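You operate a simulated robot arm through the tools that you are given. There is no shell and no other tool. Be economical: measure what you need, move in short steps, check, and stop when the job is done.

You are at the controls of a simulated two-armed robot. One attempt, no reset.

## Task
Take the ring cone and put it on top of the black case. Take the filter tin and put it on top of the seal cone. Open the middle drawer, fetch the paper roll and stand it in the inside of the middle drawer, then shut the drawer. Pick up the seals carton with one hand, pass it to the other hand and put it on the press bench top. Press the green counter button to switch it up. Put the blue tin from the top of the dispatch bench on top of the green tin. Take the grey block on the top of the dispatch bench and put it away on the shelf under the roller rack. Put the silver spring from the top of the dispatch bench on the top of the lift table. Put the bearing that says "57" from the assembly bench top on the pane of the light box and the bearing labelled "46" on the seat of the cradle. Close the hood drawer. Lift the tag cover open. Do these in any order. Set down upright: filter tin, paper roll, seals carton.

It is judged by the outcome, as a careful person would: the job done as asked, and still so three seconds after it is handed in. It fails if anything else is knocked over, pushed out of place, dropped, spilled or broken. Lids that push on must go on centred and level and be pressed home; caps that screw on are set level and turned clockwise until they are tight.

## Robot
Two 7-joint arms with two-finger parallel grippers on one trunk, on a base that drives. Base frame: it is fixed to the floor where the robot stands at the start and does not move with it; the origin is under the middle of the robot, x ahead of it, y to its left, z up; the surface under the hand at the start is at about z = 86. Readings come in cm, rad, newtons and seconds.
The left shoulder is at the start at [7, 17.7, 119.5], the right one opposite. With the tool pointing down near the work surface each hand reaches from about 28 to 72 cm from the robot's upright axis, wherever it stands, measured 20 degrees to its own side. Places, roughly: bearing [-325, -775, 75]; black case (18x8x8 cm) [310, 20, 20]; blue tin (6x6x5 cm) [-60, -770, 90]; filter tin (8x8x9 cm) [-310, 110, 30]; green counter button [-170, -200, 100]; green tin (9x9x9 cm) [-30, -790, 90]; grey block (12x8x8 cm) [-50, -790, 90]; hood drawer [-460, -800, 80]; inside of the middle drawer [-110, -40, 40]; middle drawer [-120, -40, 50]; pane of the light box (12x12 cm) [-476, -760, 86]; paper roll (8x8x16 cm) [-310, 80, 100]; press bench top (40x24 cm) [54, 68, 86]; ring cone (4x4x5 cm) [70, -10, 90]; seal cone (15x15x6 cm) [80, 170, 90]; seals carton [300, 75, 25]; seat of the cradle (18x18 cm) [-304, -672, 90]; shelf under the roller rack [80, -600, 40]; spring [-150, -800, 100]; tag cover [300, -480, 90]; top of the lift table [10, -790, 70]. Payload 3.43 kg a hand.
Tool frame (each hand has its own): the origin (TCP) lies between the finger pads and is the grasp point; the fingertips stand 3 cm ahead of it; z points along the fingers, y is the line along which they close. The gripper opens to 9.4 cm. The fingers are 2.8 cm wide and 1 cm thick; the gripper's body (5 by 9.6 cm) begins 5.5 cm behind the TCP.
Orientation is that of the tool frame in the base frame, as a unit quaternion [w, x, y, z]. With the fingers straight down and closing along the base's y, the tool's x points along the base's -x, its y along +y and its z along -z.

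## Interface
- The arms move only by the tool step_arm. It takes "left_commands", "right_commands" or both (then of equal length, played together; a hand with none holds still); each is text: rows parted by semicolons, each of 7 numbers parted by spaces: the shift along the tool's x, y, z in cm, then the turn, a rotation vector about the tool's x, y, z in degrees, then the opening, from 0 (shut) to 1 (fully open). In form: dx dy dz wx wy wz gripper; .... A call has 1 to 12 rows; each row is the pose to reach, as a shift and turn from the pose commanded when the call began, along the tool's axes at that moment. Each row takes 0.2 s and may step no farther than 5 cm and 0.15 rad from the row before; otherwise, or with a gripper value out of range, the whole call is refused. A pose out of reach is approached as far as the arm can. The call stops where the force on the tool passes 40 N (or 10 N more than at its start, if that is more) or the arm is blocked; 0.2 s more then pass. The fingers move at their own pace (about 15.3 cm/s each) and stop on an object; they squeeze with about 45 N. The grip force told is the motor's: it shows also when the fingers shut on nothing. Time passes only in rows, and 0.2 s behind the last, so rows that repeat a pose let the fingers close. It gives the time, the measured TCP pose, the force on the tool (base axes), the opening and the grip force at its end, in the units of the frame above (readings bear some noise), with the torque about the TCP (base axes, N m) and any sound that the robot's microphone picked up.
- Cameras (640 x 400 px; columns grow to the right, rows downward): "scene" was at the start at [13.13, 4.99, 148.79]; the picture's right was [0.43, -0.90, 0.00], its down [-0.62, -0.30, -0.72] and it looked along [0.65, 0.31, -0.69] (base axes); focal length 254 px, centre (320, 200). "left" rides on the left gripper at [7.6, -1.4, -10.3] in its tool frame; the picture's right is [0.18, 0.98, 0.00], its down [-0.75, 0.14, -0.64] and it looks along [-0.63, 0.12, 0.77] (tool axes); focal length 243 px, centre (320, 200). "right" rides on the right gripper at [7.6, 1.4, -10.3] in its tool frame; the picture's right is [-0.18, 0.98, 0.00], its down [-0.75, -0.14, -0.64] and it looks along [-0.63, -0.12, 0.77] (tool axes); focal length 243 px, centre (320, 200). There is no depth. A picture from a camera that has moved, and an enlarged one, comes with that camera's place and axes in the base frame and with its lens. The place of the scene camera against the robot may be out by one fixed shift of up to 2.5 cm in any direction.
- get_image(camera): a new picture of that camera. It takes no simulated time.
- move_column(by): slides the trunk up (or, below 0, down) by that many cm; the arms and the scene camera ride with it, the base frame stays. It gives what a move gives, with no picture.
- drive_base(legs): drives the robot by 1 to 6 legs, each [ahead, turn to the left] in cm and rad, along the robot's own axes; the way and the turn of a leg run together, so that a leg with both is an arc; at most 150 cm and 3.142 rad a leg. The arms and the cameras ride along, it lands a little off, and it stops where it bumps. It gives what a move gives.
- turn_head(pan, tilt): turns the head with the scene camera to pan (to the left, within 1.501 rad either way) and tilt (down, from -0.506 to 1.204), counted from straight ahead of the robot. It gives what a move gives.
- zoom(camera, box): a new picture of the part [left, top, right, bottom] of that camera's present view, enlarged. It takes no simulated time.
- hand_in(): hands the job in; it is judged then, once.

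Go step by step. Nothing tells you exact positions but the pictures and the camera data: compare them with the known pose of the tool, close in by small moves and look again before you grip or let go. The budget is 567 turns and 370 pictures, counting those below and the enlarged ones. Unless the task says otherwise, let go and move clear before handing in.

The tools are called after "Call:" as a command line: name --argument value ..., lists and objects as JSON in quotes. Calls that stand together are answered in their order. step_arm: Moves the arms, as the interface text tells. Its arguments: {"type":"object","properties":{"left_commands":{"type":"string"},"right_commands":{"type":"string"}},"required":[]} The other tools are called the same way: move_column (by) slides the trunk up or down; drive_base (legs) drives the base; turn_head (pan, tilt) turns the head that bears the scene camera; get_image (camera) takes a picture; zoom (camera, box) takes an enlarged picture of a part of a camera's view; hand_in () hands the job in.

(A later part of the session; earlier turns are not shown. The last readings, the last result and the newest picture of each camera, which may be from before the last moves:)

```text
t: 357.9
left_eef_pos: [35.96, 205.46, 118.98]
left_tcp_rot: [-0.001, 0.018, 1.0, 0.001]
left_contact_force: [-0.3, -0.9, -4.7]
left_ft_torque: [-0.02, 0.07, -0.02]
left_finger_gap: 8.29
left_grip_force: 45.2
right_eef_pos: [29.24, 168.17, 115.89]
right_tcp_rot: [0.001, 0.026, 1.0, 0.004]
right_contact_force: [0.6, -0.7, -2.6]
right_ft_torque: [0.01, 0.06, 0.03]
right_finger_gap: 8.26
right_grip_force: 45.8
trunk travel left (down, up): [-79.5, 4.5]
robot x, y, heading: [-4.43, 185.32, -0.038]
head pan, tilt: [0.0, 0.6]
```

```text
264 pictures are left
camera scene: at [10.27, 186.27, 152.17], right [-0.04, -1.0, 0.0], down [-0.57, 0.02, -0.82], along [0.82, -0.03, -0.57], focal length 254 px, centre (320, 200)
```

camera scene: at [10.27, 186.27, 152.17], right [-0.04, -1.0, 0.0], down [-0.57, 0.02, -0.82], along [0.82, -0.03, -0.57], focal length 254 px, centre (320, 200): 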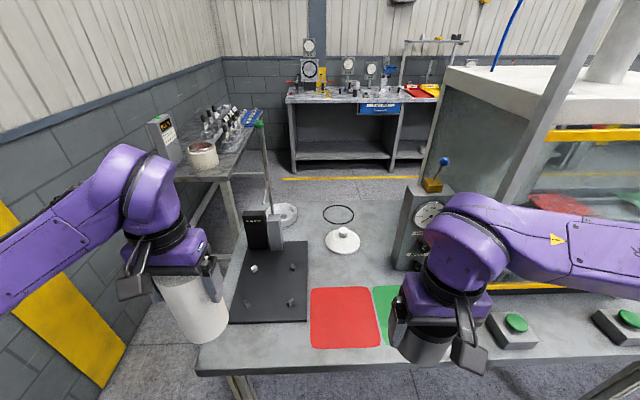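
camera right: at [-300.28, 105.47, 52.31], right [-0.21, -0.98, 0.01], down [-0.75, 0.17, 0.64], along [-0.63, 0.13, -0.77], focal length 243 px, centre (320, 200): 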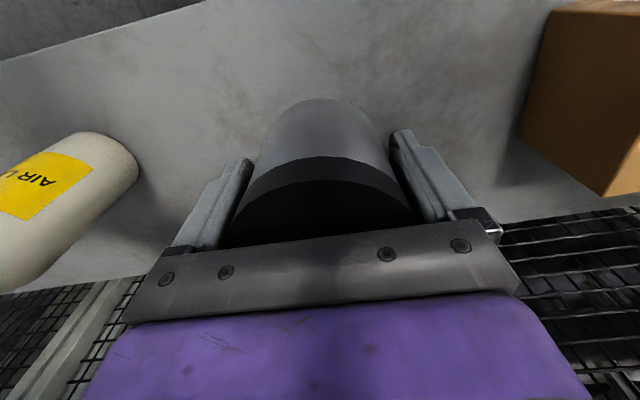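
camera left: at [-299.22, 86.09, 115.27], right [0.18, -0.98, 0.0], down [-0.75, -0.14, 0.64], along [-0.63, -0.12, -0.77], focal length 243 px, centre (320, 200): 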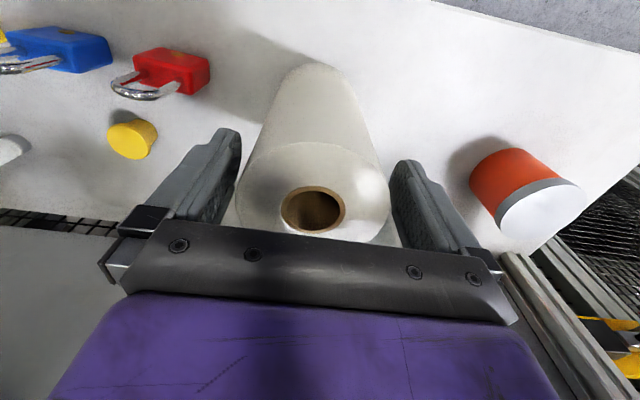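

Call:
zoom --camera "scene" --box '[240, 150, 460, 290]'

```text
2.86 times, centred on (350, 220) of scene
camera zoom: at [10.27, 186.27, 152.17], right [-0.04, -1.0, 0.0], down [-0.57, 0.02, -0.82], along [0.82, -0.03, -0.57], focal length 727 px, centre (234, 143)
```

zoom: 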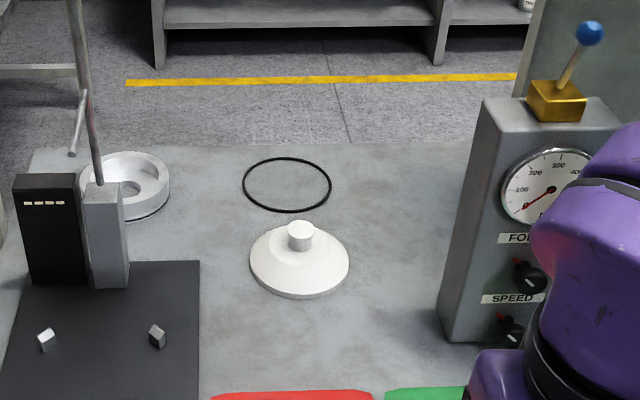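

The seal cone's flat top is only about 4 cm wide, so it needs careful centring. The right arm would foul the booth from here, so I'll go around to the bench's north end and face south.

Call:
drive_base --legs '[[0, 1.606], [60, 0], [0, 1.571]]'

Call:
turn_head --pan 1.5 --tilt 0.6

Call:
get_image --camera "scene"

```text
t: 367.7
left_eef_pos: [-52.54, 256.09, 109.25]
left_tcp_rot: [0.055, 0.899, -0.434, -0.009]
left_contact_force: [-0.1, -1.6, -4.8]
left_ft_torque: [0.02, -0.06, 0.06]
left_finger_gap: 8.28
left_grip_force: 45.0
right_eef_pos: [-28.58, 278.65, 104.57]
right_tcp_rot: [-0.026, 0.977, -0.185, 0.099]
right_contact_force: [-0.1, 0.4, -3.0]
right_ft_torque: [0.01, -0.01, 0.01]
right_finger_gap: 8.25
right_grip_force: 45.3
trunk travel left (down, up): [-79.5, 4.5]
robot x, y, heading: [-4.39, 246.26, 2.528]
head pan, tilt: [0.0, 0.6]
stopped in leg 3: the robot was blocked; the commanded pose is now the measured one
```

```text
t: 369.3
left_eef_pos: [-56.89, 253.81, 110.12]
left_tcp_rot: [0.048, 0.934, -0.353, 0.009]
left_contact_force: [-0.6, 0.3, -3.7]
left_ft_torque: [0.02, -0.07, 0.0]
left_finger_gap: 8.3
left_grip_force: 45.2
right_eef_pos: [-31.64, 279.31, 106.8]
right_tcp_rot: [-0.033, 0.975, -0.207, 0.077]
right_contact_force: [-0.4, -0.3, -2.1]
right_ft_torque: [0.0, -0.07, -0.02]
right_finger_gap: 8.29
right_grip_force: 45.1
trunk travel left (down, up): [-79.5, 4.5]
robot x, y, heading: [-4.35, 246.29, 2.539]
head pan, tilt: [1.499, 0.6]
```

```text
262 pictures are left
camera scene: at [-19.12, 233.31, 151.78], right [-0.78, 0.62, 0.01], down [0.38, 0.5, -0.78], along [-0.49, -0.6, -0.63], focal length 254 px, centre (320, 200)
```

scene: 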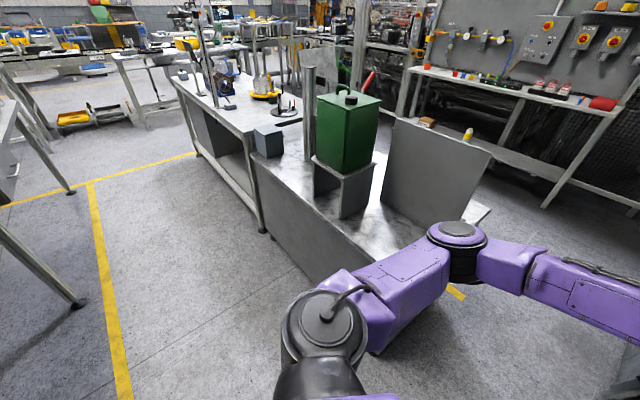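

The arm brushed the wall there. I'll ease back out, and instead set roll and tin down on the bench front, then place the tin with the left hand (its elbow swings to the free side).

Call:
drive_base --legs '[[0, -0.2], [-25, 0]]'

Call:
turn_head --pan 0 --tilt 0.5

Call:
get_image --camera "scene"

```text
t: 370.0
left_eef_pos: [-55.49, 259.74, 110.71]
left_tcp_rot: [0.113, 0.955, -0.274, -0.008]
left_contact_force: [-1.6, -0.3, -4.2]
left_ft_torque: [0.04, -0.13, 0.05]
left_finger_gap: 8.29
left_grip_force: 44.9
right_eef_pos: [-26.71, 286.37, 103.02]
right_tcp_rot: [-0.022, 0.978, -0.193, 0.075]
right_contact_force: [0.9, 1.0, -2.7]
right_ft_torque: [-0.04, 0.0, -0.03]
right_finger_gap: 8.27
right_grip_force: 45.3
trunk travel left (down, up): [-79.5, 4.5]
robot x, y, heading: [-5.62, 246.42, 2.562]
head pan, tilt: [1.499, 0.6]
stopped in leg 1: the robot was blocked; the commanded pose is now the measured one
```

```text
t: 371.6
left_eef_pos: [-55.1, 259.98, 110.91]
left_tcp_rot: [0.111, 0.953, -0.283, -0.009]
left_contact_force: [-1.0, -1.1, -4.7]
left_ft_torque: [0.01, -0.05, 0.02]
left_finger_gap: 8.33
left_grip_force: 46.1
right_eef_pos: [-26.23, 286.7, 103.12]
right_tcp_rot: [-0.022, 0.976, -0.204, 0.076]
right_contact_force: [-0.4, 1.1, -2.3]
right_ft_torque: [-0.01, -0.05, -0.03]
right_finger_gap: 8.3
right_grip_force: 44.9
trunk travel left (down, up): [-79.5, 4.5]
robot x, y, heading: [-5.37, 246.83, 2.586]
head pan, tilt: [0.0, 0.499]
```

```text
261 pictures are left
camera scene: at [-23.55, 243.12, 153.29], right [0.53, 0.84, 0.09], down [0.45, -0.18, -0.88], along [-0.72, 0.5, -0.47], focal length 254 px, centre (320, 200)
```

scene: 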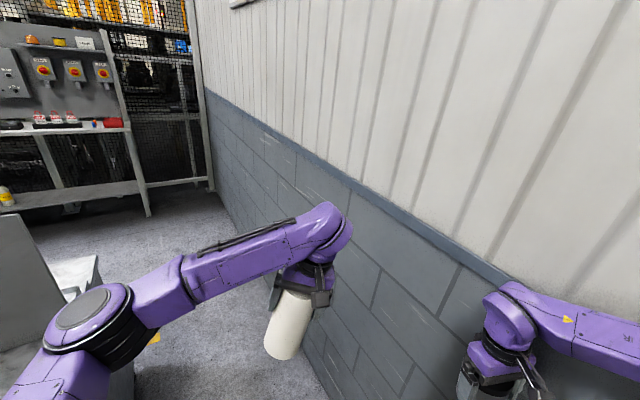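

Call:
drive_base --legs '[[-12, 0]]'

Call:
get_image --camera "scene"

```text
t: 372.3
left_eef_pos: [-53.78, 263.36, 111.91]
left_tcp_rot: [0.16, 0.946, -0.276, -0.061]
left_contact_force: [-13.0, -10.8, -3.1]
left_ft_torque: [0.49, -0.54, 0.12]
left_finger_gap: 8.3
left_grip_force: 45.1
right_eef_pos: [-28.96, 288.06, 102.52]
right_tcp_rot: [0.029, 0.964, -0.265, 0.015]
right_contact_force: [60.1, -94.5, -32.9]
right_ft_torque: [8.05, 5.75, -3.44]
right_finger_gap: 8.26
right_grip_force: 45.0
trunk travel left (down, up): [-79.5, 4.5]
robot x, y, heading: [-8.18, 247.5, 2.713]
head pan, tilt: [0.0, 0.499]
stopped in leg 1: the robot was blocked; the commanded pose is now the measured one
```

```text
260 pictures are left
camera scene: at [-25.2, 238.34, 153.46], right [0.41, 0.9, 0.11], down [0.46, -0.1, -0.88], along [-0.79, 0.42, -0.46], focal length 254 px, centre (320, 200)
```

scene: 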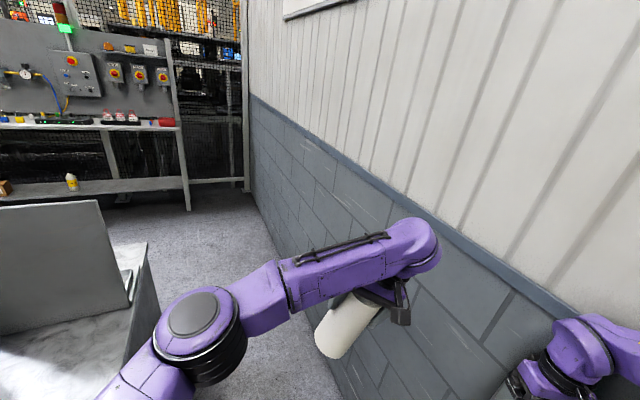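

The right elbow is wedged against the wall. I'll swing the right hand forward and inward to draw the elbow in.

Call:
step_arm --right_commands "-1 2 0 0 0 0 0; -2 4 0 0 0 0 0; -3 6 0 0 0 0 0; -4 8 0 0 0 0 0"

Call:
get_image --camera "scene"

```text
t: 372.6
left_eef_pos: [-58.53, 257.21, 111.85]
left_tcp_rot: [0.193, 0.926, -0.31, -0.098]
left_contact_force: [0.9, -5.3, -0.9]
left_ft_torque: [0.38, -0.12, -0.16]
left_finger_gap: 8.26
left_grip_force: 45.1
right_eef_pos: [-33.95, 287.69, 101.87]
right_tcp_rot: [0.036, 0.937, -0.347, -0.01]
right_contact_force: [8.4, 2.7, -4.7]
right_ft_torque: [-0.24, 0.51, -0.02]
right_finger_gap: 8.22
right_grip_force: 44.9
trunk travel left (down, up): [-79.5, 4.5]
robot x, y, heading: [-10.72, 248.35, 2.807]
head pan, tilt: [0.0, 0.499]
stopped in row 1 (left hand): the arm was blocked; the commanded pose is now the measured one
```

```text
259 pictures are left
camera scene: at [-27.7, 229.7, 153.13], right [0.32, 0.93, 0.16], down [0.48, -0.01, -0.88], along [-0.82, 0.36, -0.45], focal length 254 px, centre (320, 200)
```

scene: 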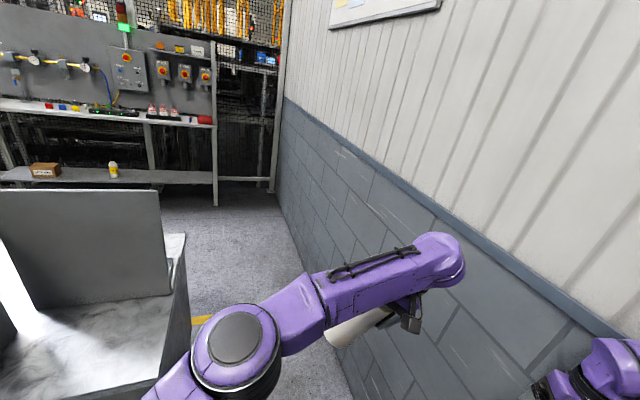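

Call:
step_arm --right_commands "-3 2.8 -1 0 0 0 0; -6 5.6 -2 0 0 0 0; -9 8.4 -3 0 0 0 0; -12 11 -4 0 0 0 0"

Call:
turn_head --pan -1.2 --tilt 0.5

Call:
get_image --camera "scene"

```text
t: 372.9
left_eef_pos: [-69.92, 244.61, 105.86]
left_tcp_rot: [0.199, 0.939, -0.275, -0.048]
left_contact_force: [44.4, 16.1, 6.3]
left_ft_torque: [-0.13, 2.2, -0.57]
left_finger_gap: 8.35
left_grip_force: 44.8
right_eef_pos: [-35.64, 284.27, 96.19]
right_tcp_rot: [0.048, 0.887, -0.443, 0.121]
right_contact_force: [9.2, -8.5, -9.2]
right_ft_torque: [0.4, 0.52, -0.04]
right_finger_gap: 8.25
right_grip_force: 45.0
trunk travel left (down, up): [-79.5, 4.5]
robot x, y, heading: [-15.78, 250.22, 2.992]
head pan, tilt: [0.0, 0.499]
stopped in row 1 (left hand): the arm was blocked; the commanded pose is now the measured one
```

```text
t: 374.3
left_eef_pos: [-75.33, 239.84, 102.3]
left_tcp_rot: [0.206, 0.949, -0.238, 0.028]
left_contact_force: [2.6, 19.7, -0.9]
left_ft_torque: [-1.89, 0.77, -0.37]
left_finger_gap: 0.0
left_grip_force: 33.2
right_eef_pos: [-60.5, 288.83, 91.01]
right_tcp_rot: [0.003, 0.946, -0.323, 0.034]
right_contact_force: [21.1, -116.4, -5.6]
right_ft_torque: [12.18, 1.56, -1.59]
right_finger_gap: 8.28
right_grip_force: 44.7
trunk travel left (down, up): [-79.5, 4.5]
robot x, y, heading: [-30.87, 248.15, -2.842]
head pan, tilt: [-1.201, 0.499]
```

```text
258 pictures are left
camera scene: at [-35.57, 242.97, 154.12], right [0.78, 0.62, 0.03], down [0.27, -0.3, -0.91], along [-0.56, 0.72, -0.4], focal length 254 px, centre (320, 200)
```

scene: 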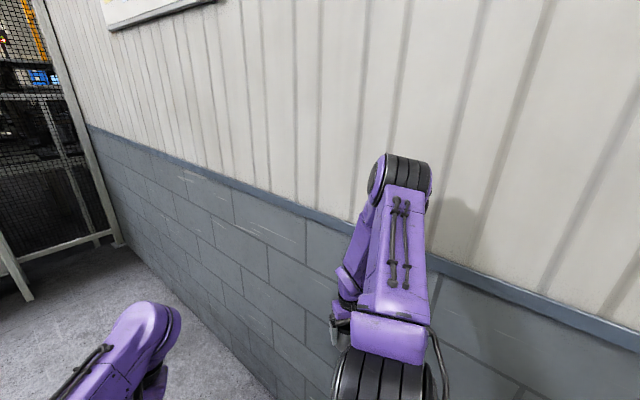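

The roll has slipped from the left hand while I was wedged. Turning left should now swing the right elbow off the wall.

Call:
drive_base --legs '[[0, 0.3]]'

Call:
turn_head --pan 0.3 --tilt 0.8

Call:
get_image --camera "scene"

```text
t: 375.1
left_eef_pos: [-84.58, 206.05, 90.46]
left_tcp_rot: [0.363, 0.911, 0.153, 0.125]
left_contact_force: [2.0, -10.0, -2.7]
left_ft_torque: [0.37, 0.06, 0.13]
left_finger_gap: 0.0
left_grip_force: 32.9
right_eef_pos: [-70.37, 287.48, 83.18]
right_tcp_rot: [0.008, 0.923, -0.363, 0.128]
right_contact_force: [-16.8, 27.3, 9.9]
right_ft_torque: [-1.41, -0.73, -0.33]
right_finger_gap: 8.28
right_grip_force: 44.6
trunk travel left (down, up): [-79.5, 4.5]
robot x, y, heading: [-34.51, 247.1, -2.697]
head pan, tilt: [-1.201, 0.499]
stopped in leg 1: the robot was blocked; the commanded pose is now the measured one
```

```text
t: 376.6
left_eef_pos: [-86.93, 205.5, 90.24]
left_tcp_rot: [0.374, 0.901, 0.176, 0.132]
left_contact_force: [-0.4, 0.6, -0.1]
left_ft_torque: [0.03, 0.02, 0.01]
left_finger_gap: 0.0
left_grip_force: 33.2
right_eef_pos: [-70.62, 287.83, 82.63]
right_tcp_rot: [-0.007, 0.928, -0.345, 0.137]
right_contact_force: [-0.6, 0.2, -2.8]
right_ft_torque: [-0.02, -0.03, 0.01]
right_finger_gap: 8.27
right_grip_force: 44.5
trunk travel left (down, up): [-79.5, 4.5]
robot x, y, heading: [-34.25, 246.81, -2.664]
head pan, tilt: [0.3, 0.799]
```

```text
257 pictures are left
camera scene: at [-50.48, 235.4, 150.36], right [-0.7, 0.71, -0.01], down [0.54, 0.53, -0.66], along [-0.46, -0.47, -0.75], focal length 254 px, centre (320, 200)
```

scene: 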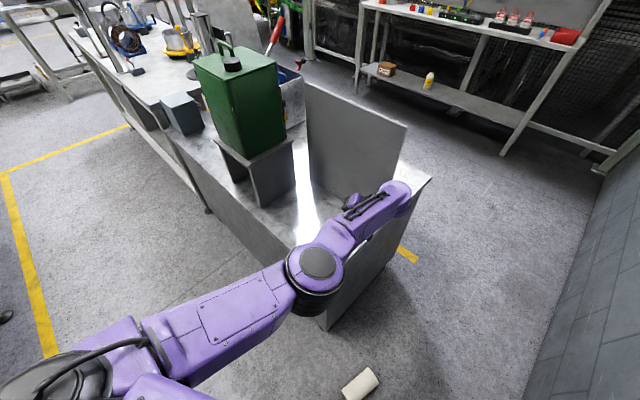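

The robot is level again. The roll lies on the floor near (-72, 239). First I lift the left hand clear of the wash bench and draw it in.

Call:
step_arm --left_commands "0.4 2.9 -2.7 0 0 0 0; 0.8 5.8 -5.4 0 0 0 0; 1.2 8.6 -8.2 0 0 0 0; 5 7.7 -8.6 0 0 0 0; 9 6.7 -9 0 0 0 0; 13 5.8 -9.4 0 0 0 0; 16.6 4.8 -9.8 0 0 0 0"

Call:
get_image --camera "scene"

```text
t: 377.1
left_eef_pos: [-78.34, 215.87, 92.47]
left_tcp_rot: [0.283, 0.907, 0.262, 0.17]
left_contact_force: [-1.2, 2.8, -0.8]
left_ft_torque: [-0.18, -0.09, -0.07]
left_finger_gap: 0.0
left_grip_force: 33.1
right_eef_pos: [-66.68, 287.95, 82.69]
right_tcp_rot: [-0.002, 0.934, -0.331, 0.133]
right_contact_force: [-0.6, -0.2, -1.8]
right_ft_torque: [-0.06, 0.0, -0.01]
right_finger_gap: 8.26
right_grip_force: 44.9
trunk travel left (down, up): [-79.5, 4.5]
robot x, y, heading: [-34.25, 246.87, -2.652]
head pan, tilt: [0.3, 0.799]
stopped in row 2 (left hand): the arm was blocked; the commanded pose is now the measured one
```

```text
256 pictures are left
camera scene: at [-45.66, 236.26, 150.29], right [-0.71, 0.7, 0.01], down [0.51, 0.53, -0.68], along [-0.48, -0.48, -0.74], focal length 254 px, centre (320, 200)
```

scene: 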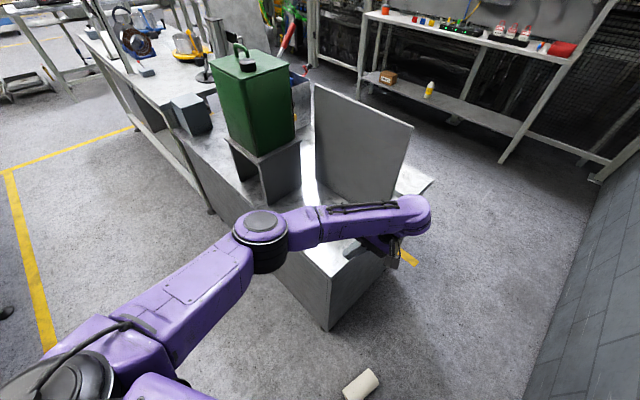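

Call:
step_arm --left_commands "3.4 1.3 -1.6 0 0 0 0; 6.8 2.6 -3.2 0 0 0 0; 10.2 3.9 -4.8 0 0 0 0; 13.6 5.2 -6.4 0 0 0 0; 17 6.5 -8 0 0 0 0; 20.5 7.8 -9.5 0 0 0 0; 24 9.2 -11 0 0 0 0"

Call:
get_image --camera "scene"

```text
t: 378.7
left_eef_pos: [-71.81, 222.3, 117.71]
left_tcp_rot: [0.275, 0.912, 0.253, 0.171]
left_contact_force: [0.6, 0.4, 0.4]
left_ft_torque: [-0.02, -0.01, 0.01]
left_finger_gap: 0.02
left_grip_force: 32.7
left hand out of reach, approached as far as the arm can: row 2, 3, 4, 5, 6, 7
right_eef_pos: [-68.74, 287.74, 83.1]
right_tcp_rot: [0.009, 0.941, -0.318, 0.118]
right_contact_force: [0.6, 0.8, -2.3]
right_ft_torque: [-0.03, -0.02, -0.01]
right_finger_gap: 8.29
right_grip_force: 44.8
trunk travel left (down, up): [-79.5, 4.5]
robot x, y, heading: [-33.97, 246.48, -2.657]
head pan, tilt: [0.3, 0.799]
```

```text
255 pictures are left
camera scene: at [-42.31, 236.01, 150.46], right [-0.71, 0.71, 0.03], down [0.5, 0.52, -0.69], along [-0.5, -0.47, -0.73], focal length 254 px, centre (320, 200)
```

scene: 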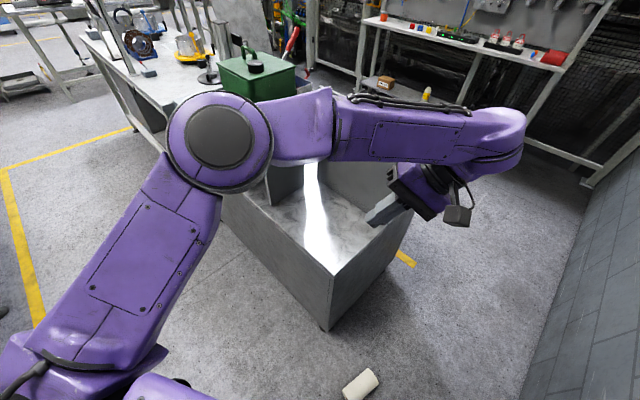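

Call:
step_arm --left_commands "0 0 0 7.2 -2.3 0.6 0; 0 0 0 14.4 -4.6 1.2 0; 0 0 0 21.6 -7 1.8 0; 0 0 0 28.8 -9.3 2.5 0; 0 0 0 35.8 -11.6 3.1 0; 0 0 0 35.8 -11.6 3.1 0; 0 0 0 35.8 -11.6 3.1 0; 0 0 0 35.8 -11.6 3.1 0; 0 0 0 35.8 -11.6 3.1 0; 0 0 0 35.8 -11.6 3.1 0; 0 0 0 35.8 -11.6 3.1 0; 0 0 0 35.8 -11.6 3.1 0" --right_commands "2.5 2.9 -2.4 0.4 -1.1 -5.4 0; 5 5.7 -4.8 0.7 -2.2 -10.8 0; 7.5 8.6 -7.3 1.1 -3.4 -16.2 0; 10 11.4 -9.7 1.5 -4.5 -21.6 0; 12.5 14.3 -12.1 1.9 -5.7 -27 0; 15 17.2 -14.5 2.2 -6.8 -32.4 0; 17.6 20 -16.9 2.6 -7.9 -37.7 0; 20.1 22.9 -19.3 3 -9 -43.1 0; 22.6 25.7 -21.8 3.4 -10.2 -48.5 0; 25.1 28.6 -24.2 3.7 -11.3 -53.9 0; 27.6 31.4 -26.6 4.1 -12.5 -59.3 0; 30.1 34.3 -29 4.5 -13.6 -64.7 0"

Call:
get_image --camera "scene"

```text
t: 381.3
left_eef_pos: [-77.13, 220.2, 118.18]
left_tcp_rot: [0.008, 0.971, 0.24, -0.001]
left_contact_force: [-0.6, -0.6, 0.1]
left_ft_torque: [0.03, -0.03, -0.02]
left_finger_gap: 0.0
left_grip_force: 33.4
left hand out of reach, approached as far as the arm can: row 1, 2, 3, 4, 5, 6, 7, 8, 9, 10, 11, 12
right_eef_pos: [-71.56, 249.55, 102.01]
right_tcp_rot: [0.016, 0.981, 0.192, 0.007]
right_contact_force: [-0.4, 0.5, -2.4]
right_ft_torque: [-0.03, -0.04, 0.02]
right_finger_gap: 8.26
right_grip_force: 45.3
right hand out of reach, approached as far as the arm can: row 4, 5, 6, 7, 8, 9, 10, 11, 12
trunk travel left (down, up): [-79.5, 4.5]
robot x, y, heading: [-34.36, 246.52, -2.663]
head pan, tilt: [0.3, 0.799]
```

```text
254 pictures are left
camera scene: at [-43.52, 239.96, 150.49], right [-0.7, 0.71, 0.0], down [0.51, 0.5, -0.7], along [-0.5, -0.49, -0.72], focal length 254 px, centre (320, 200)
```

scene: 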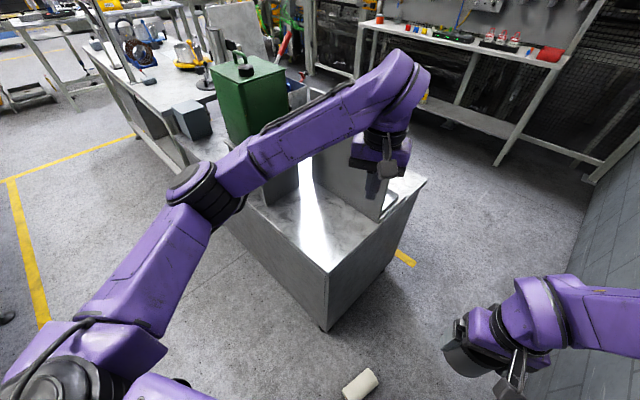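

Both arms are clear and the tin is still held. I'll do the tin first: move out southward, set it down on the bench front, and take it with the left hand.

Call:
drive_base --legs '[[0, 1.36]]'

Call:
get_image --camera "scene"

```text
t: 384.7
left_eef_pos: [-21.23, 197.85, 118.15]
left_tcp_rot: [0.007, 0.637, 0.771, 0.004]
left_contact_force: [-0.3, 0.6, 0.0]
left_ft_torque: [0.0, 0.04, 0.01]
left_finger_gap: 0.01
left_grip_force: 33.0
right_eef_pos: [-47.87, 211.64, 101.84]
right_tcp_rot: [0.008, 0.674, 0.739, 0.015]
right_contact_force: [-0.1, -0.8, -1.7]
right_ft_torque: [0.06, -0.01, -0.01]
right_finger_gap: 8.28
right_grip_force: 45.0
trunk travel left (down, up): [-79.5, 4.5]
robot x, y, heading: [-33.84, 246.62, -1.385]
head pan, tilt: [0.3, 0.799]
stopped in leg 1: the robot was blocked; the commanded pose is now the measured one
```

```text
253 pictures are left
camera scene: at [-28.42, 236.18, 150.49], right [-0.88, -0.47, 0.0], down [-0.34, 0.63, -0.7], along [0.32, -0.62, -0.72], focal length 254 px, centre (320, 200)
```

scene: 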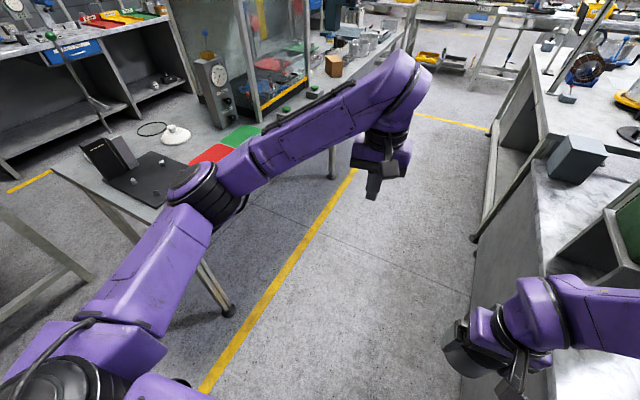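

Call:
turn_head --pan -1.1 --tilt 0.7

Call:
get_image --camera "scene"

```text
t: 386.3
left_eef_pos: [-21.38, 197.91, 118.16]
left_tcp_rot: [0.008, 0.637, 0.771, 0.005]
left_contact_force: [-0.9, -1.0, 0.1]
left_ft_torque: [-0.01, 0.03, -0.04]
left_finger_gap: 0.0
left_grip_force: 33.1
right_eef_pos: [-47.84, 211.65, 101.92]
right_tcp_rot: [0.008, 0.674, 0.739, 0.015]
right_contact_force: [0.6, 0.4, -2.7]
right_ft_torque: [0.05, 0.03, 0.01]
right_finger_gap: 8.24
right_grip_force: 44.4
trunk travel left (down, up): [-79.5, 4.5]
robot x, y, heading: [-33.92, 246.75, -1.38]
head pan, tilt: [-1.1, 0.7]
```

```text
252 pictures are left
camera scene: at [-39.04, 238.1, 151.31], right [-0.61, 0.79, 0.0], down [0.51, 0.39, -0.76], along [-0.61, -0.47, -0.64], focal length 254 px, centre (320, 200)
```

scene: 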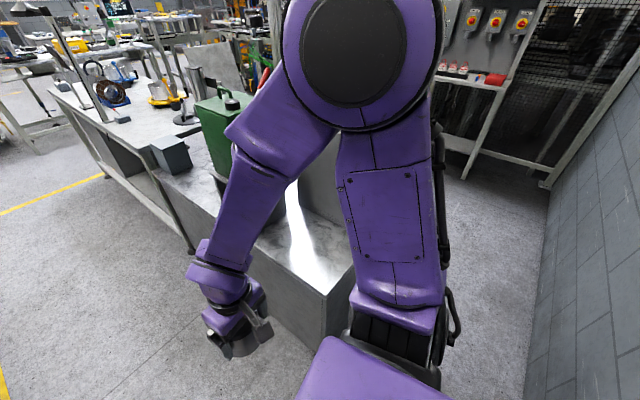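

Call:
drive_base --legs '[[6, 0]]'

```text
t: 387.2
left_eef_pos: [-20.4, 193.08, 118.7]
left_tcp_rot: [0.012, 0.636, 0.772, 0.0]
left_contact_force: [-1.3, 0.9, 0.4]
left_ft_torque: [-0.06, -0.03, 0.01]
left_finger_gap: 0.01
left_grip_force: 33.0
right_eef_pos: [-46.87, 206.64, 102.34]
right_tcp_rot: [0.012, 0.673, 0.739, 0.013]
right_contact_force: [0.6, 2.1, -1.9]
right_ft_torque: [-0.04, -0.01, -0.01]
right_finger_gap: 8.27
right_grip_force: 44.7
trunk travel left (down, up): [-79.5, 4.5]
robot x, y, heading: [-32.97, 240.83, -1.382]
head pan, tilt: [-1.1, 0.7]
```

Call:
drive_base --legs '[[25, 0.08], [45, 0]]'

Call:
turn_head --pan -1.5 --tilt 0.9

Call:
get_image --camera "scene"

```text
t: 391.4
left_eef_pos: [0.58, 125.01, 118.3]
left_tcp_rot: [0.009, 0.608, 0.794, 0.004]
left_contact_force: [0.3, 0.1, 0.4]
left_ft_torque: [-0.01, -0.03, -0.02]
left_finger_gap: 0.0
left_grip_force: 32.8
right_eef_pos: [-26.84, 136.68, 101.94]
right_tcp_rot: [0.008, 0.645, 0.764, 0.016]
right_contact_force: [-0.5, 0.9, -4.2]
right_ft_torque: [0.02, -0.02, -0.01]
right_finger_gap: 8.27
right_grip_force: 45.0
trunk travel left (down, up): [-79.5, 4.5]
robot x, y, heading: [-15.47, 172.74, -1.311]
head pan, tilt: [-1.1, 0.7]
```

```text
t: 392.2
left_eef_pos: [0.6, 124.96, 118.13]
left_tcp_rot: [0.008, 0.607, 0.795, 0.004]
left_contact_force: [-0.6, 0.5, 0.1]
left_ft_torque: [0.01, 0.0, 0.01]
left_finger_gap: 0.01
left_grip_force: 32.9
right_eef_pos: [-26.79, 136.64, 102.05]
right_tcp_rot: [0.008, 0.646, 0.764, 0.016]
right_contact_force: [0.3, -0.2, -2.4]
right_ft_torque: [0.03, 0.04, -0.02]
right_finger_gap: 8.27
right_grip_force: 45.2
trunk travel left (down, up): [-79.5, 4.5]
robot x, y, heading: [-15.69, 172.69, -1.308]
head pan, tilt: [-1.499, 0.901]
```

```text
251 pictures are left
camera scene: at [-20.69, 166.78, 149.7], right [-0.33, 0.95, 0.0], down [0.74, 0.26, -0.62], along [-0.59, -0.2, -0.78], focal length 254 px, centre (320, 200)
```

scene: 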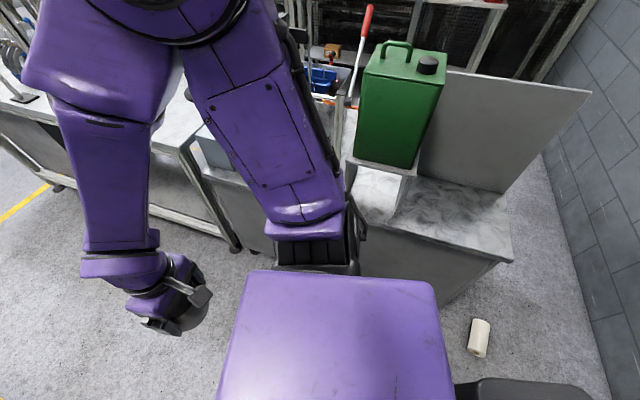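

Call:
drive_base --legs '[[0, 1.31]]'

Call:
turn_head --pan 0 --tilt 0.7

Call:
get_image --camera "scene"

```text
t: 395.9
left_eef_pos: [34.86, 175.78, 118.17]
left_tcp_rot: [0.004, 0.0, 1.0, 0.008]
left_contact_force: [1.2, -0.6, -0.8]
left_ft_torque: [0.0, -0.02, -0.05]
left_finger_gap: 0.0
left_grip_force: 32.7
right_eef_pos: [16.3, 152.58, 101.99]
right_tcp_rot: [-0.004, 0.048, 0.999, 0.018]
right_contact_force: [0.0, 0.1, -2.0]
right_ft_torque: [0.0, 0.03, -0.01]
right_finger_gap: 8.27
right_grip_force: 45.0
trunk travel left (down, up): [-79.5, 4.5]
robot x, y, heading: [-15.25, 172.71, -0.001]
head pan, tilt: [-1.499, 0.901]
```

```text
t: 397.5
left_eef_pos: [34.88, 175.82, 118.29]
left_tcp_rot: [0.005, -0.001, 1.0, 0.008]
left_contact_force: [0.0, 0.4, 0.1]
left_ft_torque: [0.02, -0.02, -0.01]
left_finger_gap: 0.01
left_grip_force: 33.4
right_eef_pos: [16.36, 152.41, 101.97]
right_tcp_rot: [-0.004, 0.048, 0.999, 0.017]
right_contact_force: [0.4, 0.6, -2.5]
right_ft_torque: [-0.02, 0.0, 0.0]
right_finger_gap: 8.29
right_grip_force: 45.1
trunk travel left (down, up): [-79.5, 4.5]
robot x, y, heading: [-15.44, 173.03, -0.005]
head pan, tilt: [0.0, 0.7]
```

```text
250 pictures are left
camera scene: at [-1.3, 174.08, 151.31], right [0.0, -1.0, 0.0], down [-0.64, 0.0, -0.76], along [0.76, 0.0, -0.64], focal length 254 px, centre (320, 200)
```

scene: 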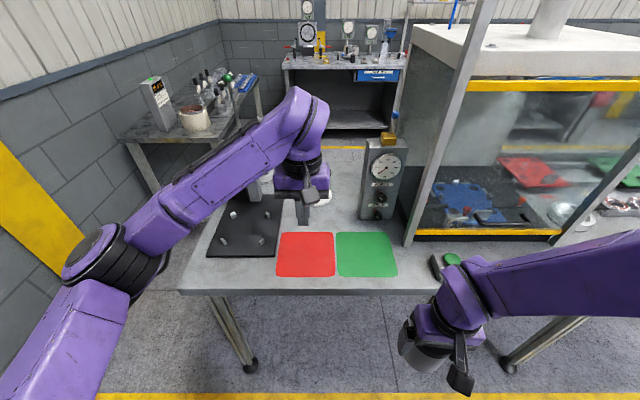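

Call:
step_arm --left_commands "2 4 0 0 0 0 1; 4 8 0 0 0 0 1; 6 12 0 0 0 0 1; 8 16 0 0 0 0 1; 10 20 0 0 0 0 1"

Call:
drive_base --legs '[[13, 0]]'

Call:
step_arm --right_commands "-3 3 0 0 0 -1 0; -6 6 0 0 0 -2 0; -9 9 0 0 0 -3 0; -12 12 0 0 0 -4 0; -15 15 0 0 0 -5.5 0; -16 18 0 0 0 -5.5 0"

Call:
get_image --camera "scene"

```text
t: 398.7
left_eef_pos: [24.57, 196.03, 118.52]
left_tcp_rot: [0.003, 0.0, 1.0, 0.006]
left_contact_force: [-0.3, 0.1, -0.1]
left_ft_torque: [-0.05, -0.02, -0.01]
left_finger_gap: 9.41
left_grip_force: 0.1
left hand out of reach, approached as far as the arm can: row 1, 2, 3
right_eef_pos: [16.18, 152.62, 102.05]
right_tcp_rot: [-0.003, 0.049, 0.999, 0.016]
right_contact_force: [-0.1, -0.4, -3.1]
right_ft_torque: [0.02, 0.0, 0.01]
right_finger_gap: 8.27
right_grip_force: 44.9
trunk travel left (down, up): [-79.5, 4.5]
robot x, y, heading: [-15.36, 172.79, -0.002]
head pan, tilt: [0.0, 0.7]
```

```text
t: 400.0
left_eef_pos: [37.52, 195.91, 118.62]
left_tcp_rot: [0.004, -0.001, 1.0, 0.007]
left_contact_force: [0.0, 0.3, -0.4]
left_ft_torque: [-0.01, 0.02, 0.0]
left_finger_gap: 9.42
left_grip_force: 0.1
right_eef_pos: [29.19, 152.35, 102.08]
right_tcp_rot: [-0.003, 0.049, 0.999, 0.017]
right_contact_force: [-0.1, -0.6, -2.5]
right_ft_torque: [-0.01, 0.04, -0.01]
right_finger_gap: 8.25
right_grip_force: 45.3
trunk travel left (down, up): [-79.5, 4.5]
robot x, y, heading: [-2.51, 172.91, -0.003]
head pan, tilt: [0.0, 0.7]
```

```text
t: 401.4
left_eef_pos: [37.6, 196.13, 118.47]
left_tcp_rot: [0.004, -0.001, 1.0, 0.007]
left_contact_force: [0.2, 0.7, 1.0]
left_ft_torque: [-0.02, 0.0, 0.01]
left_finger_gap: 9.39
left_grip_force: 0.0
right_eef_pos: [46.85, 168.98, 102.52]
right_tcp_rot: [-0.003, 0.0, 1.0, 0.017]
right_contact_force: [0.5, 0.2, -3.6]
right_ft_torque: [0.01, 0.06, -0.02]
right_finger_gap: 8.25
right_grip_force: 45.7
trunk travel left (down, up): [-79.5, 4.5]
robot x, y, heading: [-2.96, 172.5, -0.005]
head pan, tilt: [0.0, 0.7]
```

```text
249 pictures are left
camera scene: at [11.61, 174.3, 151.31], right [0.0, -1.0, 0.0], down [-0.64, 0.0, -0.76], along [0.76, 0.0, -0.64], focal length 254 px, centre (320, 200)
```

scene: 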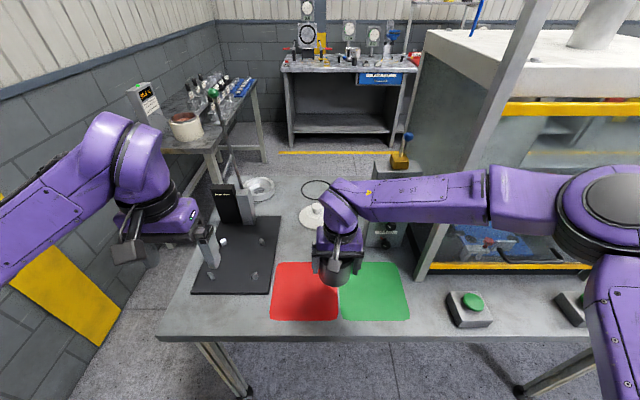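

Call:
step_arm --right_commands "0 0 3 1.95 0 0 0; 0 0 6 1.95 0 0 0; 0 0 8.5 1.95 0 0 0; 0 0 9.3 1.95 0 0 0; 0 0 9.7 1.95 0 0 0; 0 0 10.1 1.95 0 0 0; 0 0 10.4 1.95 0 0 0"

```text
t: 403.0
left_eef_pos: [37.63, 195.89, 118.4]
left_tcp_rot: [0.003, -0.002, 1.0, 0.007]
left_contact_force: [-0.3, -0.7, -0.7]
left_ft_torque: [-0.01, -0.03, -0.03]
left_finger_gap: 9.42
left_grip_force: 0.0
right_eef_pos: [46.79, 169.08, 92.03]
right_tcp_rot: [-0.003, 0.0, 1.0, 0.001]
right_contact_force: [-0.3, -0.9, -2.2]
right_ft_torque: [0.01, 0.06, 0.03]
right_finger_gap: 8.25
right_grip_force: 44.8
trunk travel left (down, up): [-79.5, 4.5]
robot x, y, heading: [-2.86, 172.79, -0.004]
head pan, tilt: [0.0, 0.7]
```

Call:
step_arm --right_commands "0 0 0.4 0 0 0 0; 0 0 0.7 0 0 0 0; 0 0 1 0 0 0 0; 0 0 1.3 0 0 0 0; 0 0 1.6 0 0 0 0"

Call:
get_image --camera "right"

```text
t: 404.2
left_eef_pos: [37.21, 195.91, 118.47]
left_tcp_rot: [0.004, -0.001, 1.0, 0.008]
left_contact_force: [0.8, -0.1, 0.3]
left_ft_torque: [0.01, -0.03, 0.01]
left_finger_gap: 9.39
left_grip_force: 0.1
right_eef_pos: [46.68, 169.15, 90.6]
right_tcp_rot: [0.0, 0.0, 1.0, 0.001]
right_contact_force: [1.2, -1.1, 29.3]
right_ft_torque: [-0.14, -0.35, -0.05]
right_finger_gap: 8.3
right_grip_force: 45.2
trunk travel left (down, up): [-79.5, 4.5]
robot x, y, heading: [-2.55, 172.46, 0.001]
head pan, tilt: [0.0, 0.7]
```

```text
248 pictures are left
camera right: at [39.09, 170.7, 100.82], right [0.18, 0.98, 0.0], down [0.75, -0.14, 0.64], along [0.63, -0.12, -0.77], focal length 243 px, centre (320, 200)
```

right: 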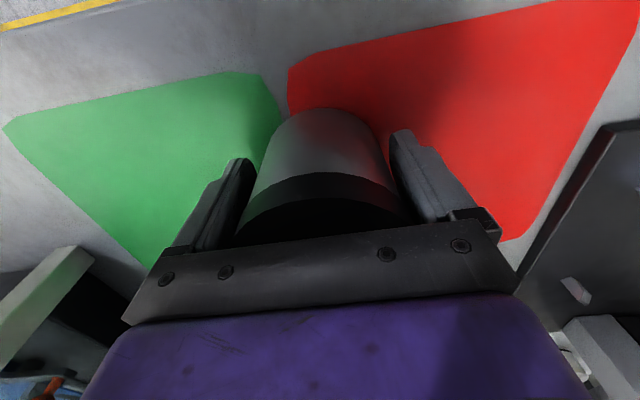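

Call:
step_arm --right_commands "0 0 -0.3 0 0 0 0; 0 0 -0.3 0 0 0 0.95; 0 0 -0.3 0 0 0 1; 0 0 -0.3 0 0 0 1; 0 0 -4 0 0 0 1; 0 0 -8 0 0 0 1; 0 0 -12 0 0 0 1; 3 -3 -14 0 0 0 1; 6 -6 -15 0 0 0 1; 9 -9 -15 0 0 0 1; 12 -12 -15 0 0 0 1; 13 -16 -15 0 0 0 1"

Call:
step_arm --left_commands "-3 -4 0 0 0 0 1; -5 -8 0 0 0 0 1; -7 -12 0 0 0 0 1; -9 -16 0 0 0 0 1; -9 -20 0 0 0 0 1; -9 -24 2 0 0 0 1; -9 -26.5 6 0 0 0 1; -9 -26.5 10 0 0 0 1"

Call:
get_image --camera "left"

```text
t: 406.8
left_eef_pos: [37.45, 195.7, 118.47]
left_tcp_rot: [0.005, -0.002, 1.0, 0.009]
left_contact_force: [0.0, 0.3, -0.5]
left_ft_torque: [0.04, -0.02, 0.0]
left_finger_gap: 9.42
left_grip_force: 0.1
right_eef_pos: [33.47, 153.0, 105.5]
right_tcp_rot: [-0.002, -0.001, 1.0, 0.002]
right_contact_force: [0.6, -1.0, 0.1]
right_ft_torque: [-0.03, -0.01, -0.01]
right_finger_gap: 9.41
right_grip_force: 0.1
trunk travel left (down, up): [-79.5, 4.5]
robot x, y, heading: [-2.71, 172.82, -0.008]
head pan, tilt: [0.0, 0.7]
```

```text
t: 408.6
left_eef_pos: [46.61, 169.45, 108.2]
left_tcp_rot: [0.005, -0.001, 1.0, 0.007]
left_contact_force: [0.2, -0.1, 0.5]
left_ft_torque: [-0.01, 0.05, 0.02]
left_finger_gap: 9.41
left_grip_force: 0.0
left hand out of reach, approached as far as the arm can: row 2, 3, 5, 6, 7
right_eef_pos: [33.75, 153.15, 105.53]
right_tcp_rot: [-0.003, 0.001, 1.0, -0.001]
right_contact_force: [0.1, 0.5, 0.2]
right_ft_torque: [0.0, -0.02, 0.0]
right_finger_gap: 9.38
right_grip_force: 0.0
trunk travel left (down, up): [-79.5, 4.5]
robot x, y, heading: [-2.67, 172.85, -0.006]
head pan, tilt: [0.0, 0.7]
```

```text
247 pictures are left
camera left: at [39.03, 167.75, 118.22], right [-0.19, 0.98, 0.01], down [0.75, 0.13, 0.65], along [0.64, 0.13, -0.76], focal length 243 px, centre (320, 200)
```

left: 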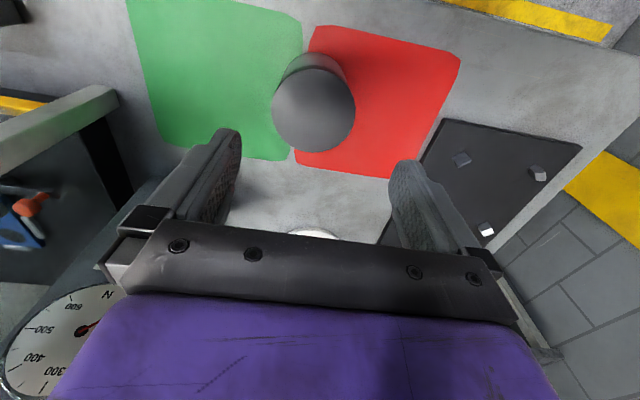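

Call:
step_arm --left_commands "-0.3 -0.2 4 0.8 0.6 0 1; -0.3 -0.2 8 0.8 0.6 0 1; -0.3 -0.2 10 0.8 0.6 0 1"

Call:
get_image --camera "left"

```text
t: 409.4
left_eef_pos: [47.0, 169.5, 98.03]
left_tcp_rot: [-0.001, 0.0, 1.0, 0.0]
left_contact_force: [-0.1, -0.4, -0.5]
left_ft_torque: [0.03, -0.02, 0.04]
left_finger_gap: 9.38
left_grip_force: 0.2
right_eef_pos: [33.71, 153.09, 105.33]
right_tcp_rot: [-0.002, 0.0, 1.0, 0.001]
right_contact_force: [-0.3, 0.5, 0.6]
right_ft_torque: [-0.02, 0.0, -0.01]
right_finger_gap: 9.42
right_grip_force: 0.1
trunk travel left (down, up): [-79.5, 4.5]
robot x, y, heading: [-2.89, 172.72, -0.006]
head pan, tilt: [0.0, 0.7]
```

```text
246 pictures are left
camera left: at [39.46, 167.97, 108.33], right [-0.19, 0.98, 0.0], down [0.75, 0.14, 0.64], along [0.63, 0.12, -0.77], focal length 243 px, centre (320, 200)
```

left: 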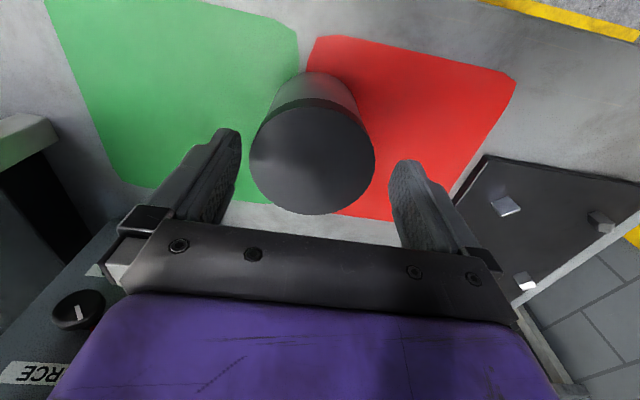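

Call:
step_arm --left_commands "-0.5 -0.5 0 0 0 0 1; -0.5 -0.5 3 0 0 0 1; -0.5 -0.5 5 0 0 0 1; -0.5 -0.5 6.8 0 0 0 1; -0.5 -0.5 6.8 0 0 0 0.5; -0.5 -0.5 6.8 0 0 0 0; -0.5 -0.5 6.8 0 0 0 0; -0.5 -0.5 6.8 0 0 0 0; -0.5 -0.5 4 0 0 0 0; -0.5 -0.5 0 0 0 0 0; -0.5 -0.5 -4 0 0 0 0; -0.5 -0.5 -7 0 0 0 0"

Call:
get_image --camera "left"

```text
t: 412.0
left_eef_pos: [47.34, 169.12, 105.14]
left_tcp_rot: [-0.002, -0.001, 1.0, 0.0]
left_contact_force: [0.1, -0.8, -3.2]
left_ft_torque: [0.02, -0.05, 0.01]
left_finger_gap: 8.24
left_grip_force: 45.5
right_eef_pos: [33.71, 152.97, 105.51]
right_tcp_rot: [-0.003, 0.0, 1.0, 0.0]
right_contact_force: [0.3, 0.4, 0.2]
right_ft_torque: [0.01, 0.0, 0.0]
right_finger_gap: 9.39
right_grip_force: 0.1
trunk travel left (down, up): [-79.5, 4.5]
robot x, y, heading: [-2.82, 172.52, -0.004]
head pan, tilt: [0.0, 0.7]
```

```text
245 pictures are left
camera left: at [39.92, 167.5, 115.34], right [-0.19, 0.98, 0.0], down [0.76, 0.14, 0.64], along [0.63, 0.12, -0.77], focal length 243 px, centre (320, 200)
```

left: 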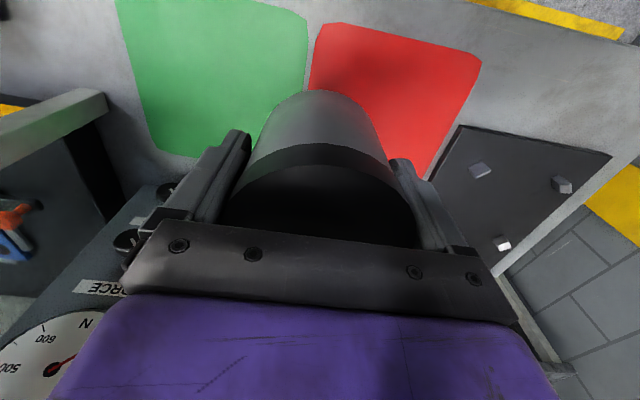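

Call:
get_image --camera "right"

Call:
zoom --camera "scene" --box '[230, 150, 430, 280]'

```text
244 pictures are left
camera right: at [26.23, 154.64, 115.64], right [0.18, 0.98, 0.0], down [0.76, -0.14, 0.64], along [0.63, -0.12, -0.77], focal length 243 px, centre (320, 200)
```

right: 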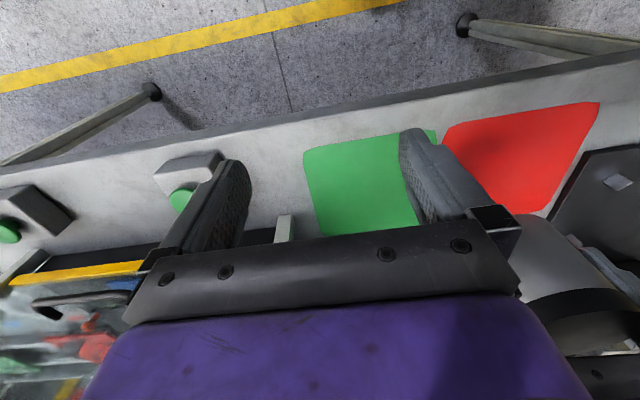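

```text
3.08 times, centred on (330, 215) of scene
camera zoom: at [11.51, 174.04, 151.31], right [0.0, -1.0, 0.0], down [-0.64, 0.0, -0.76], along [0.76, 0.0, -0.64], focal length 783 px, centre (289, 154)
```

zoom: 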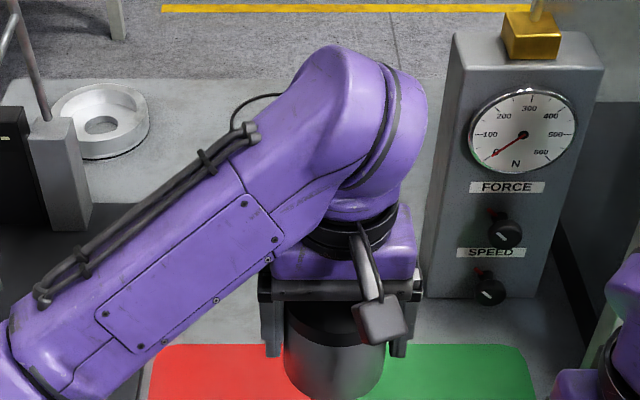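

The tin is in the left hand now. I retract the right hand, drive forward, then hover the tin over the cone and check from two views.

Call:
step_arm --right_commands "2 1 -3 0 0 0 1; 5 2 -6 0 0 0 1; 7 3 -9 0 0 0 1"

Call:
drive_base --legs '[[19, 0]]'

Call:
turn_head --pan 0.05 --tilt 0.75

Call:
get_image --camera "scene"

```text
t: 412.8
left_eef_pos: [47.39, 169.05, 104.99]
left_tcp_rot: [-0.001, -0.002, 1.0, 0.001]
left_contact_force: [0.5, 1.7, -2.4]
left_ft_torque: [-0.02, 0.01, 0.0]
left_finger_gap: 8.27
left_grip_force: 44.9
right_eef_pos: [26.77, 155.93, 114.66]
right_tcp_rot: [-0.003, 0.0, 1.0, 0.0]
right_contact_force: [0.9, 0.0, 0.6]
right_ft_torque: [0.01, -0.02, -0.01]
right_finger_gap: 9.39
right_grip_force: 0.0
trunk travel left (down, up): [-79.5, 4.5]
robot x, y, heading: [-2.34, 172.37, -0.004]
head pan, tilt: [0.0, 0.7]
```

```text
t: 414.3
left_eef_pos: [66.14, 168.94, 105.25]
left_tcp_rot: [-0.001, -0.001, 1.0, 0.002]
left_contact_force: [-0.1, 0.3, -2.8]
left_ft_torque: [0.02, 0.01, 0.0]
left_finger_gap: 8.23
left_grip_force: 44.5
right_eef_pos: [45.58, 155.87, 114.69]
right_tcp_rot: [-0.002, 0.0, 1.0, 0.0]
right_contact_force: [0.7, -0.3, -0.4]
right_ft_torque: [0.05, -0.04, 0.01]
right_finger_gap: 9.41
right_grip_force: 0.1
trunk travel left (down, up): [-79.5, 4.5]
robot x, y, heading: [16.43, 172.66, 0.002]
head pan, tilt: [0.0, 0.7]
```

```text
t: 414.9
left_eef_pos: [66.16, 168.91, 105.11]
left_tcp_rot: [-0.002, 0.0, 1.0, 0.001]
left_contact_force: [-0.4, -0.4, -2.8]
left_ft_torque: [-0.02, -0.02, 0.0]
left_finger_gap: 8.24
left_grip_force: 45.4
right_eef_pos: [45.73, 155.95, 114.65]
right_tcp_rot: [-0.002, 0.0, 1.0, 0.001]
right_contact_force: [0.4, -0.2, 0.1]
right_ft_torque: [0.03, 0.03, -0.05]
right_finger_gap: 9.4
right_grip_force: 0.0
trunk travel left (down, up): [-79.5, 4.5]
robot x, y, heading: [16.03, 172.68, -0.006]
head pan, tilt: [0.051, 0.75]
```

```text
242 pictures are left
camera scene: at [30.15, 174.46, 150.89], right [0.05, -1.0, 0.0], down [-0.68, -0.03, -0.73], along [0.73, 0.04, -0.68], focal length 254 px, centre (320, 200)
```

scene: 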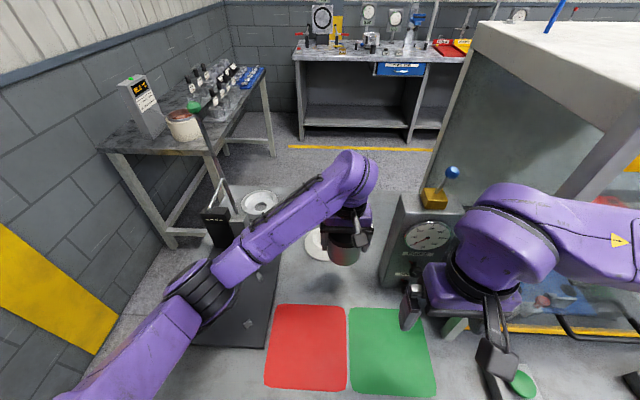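

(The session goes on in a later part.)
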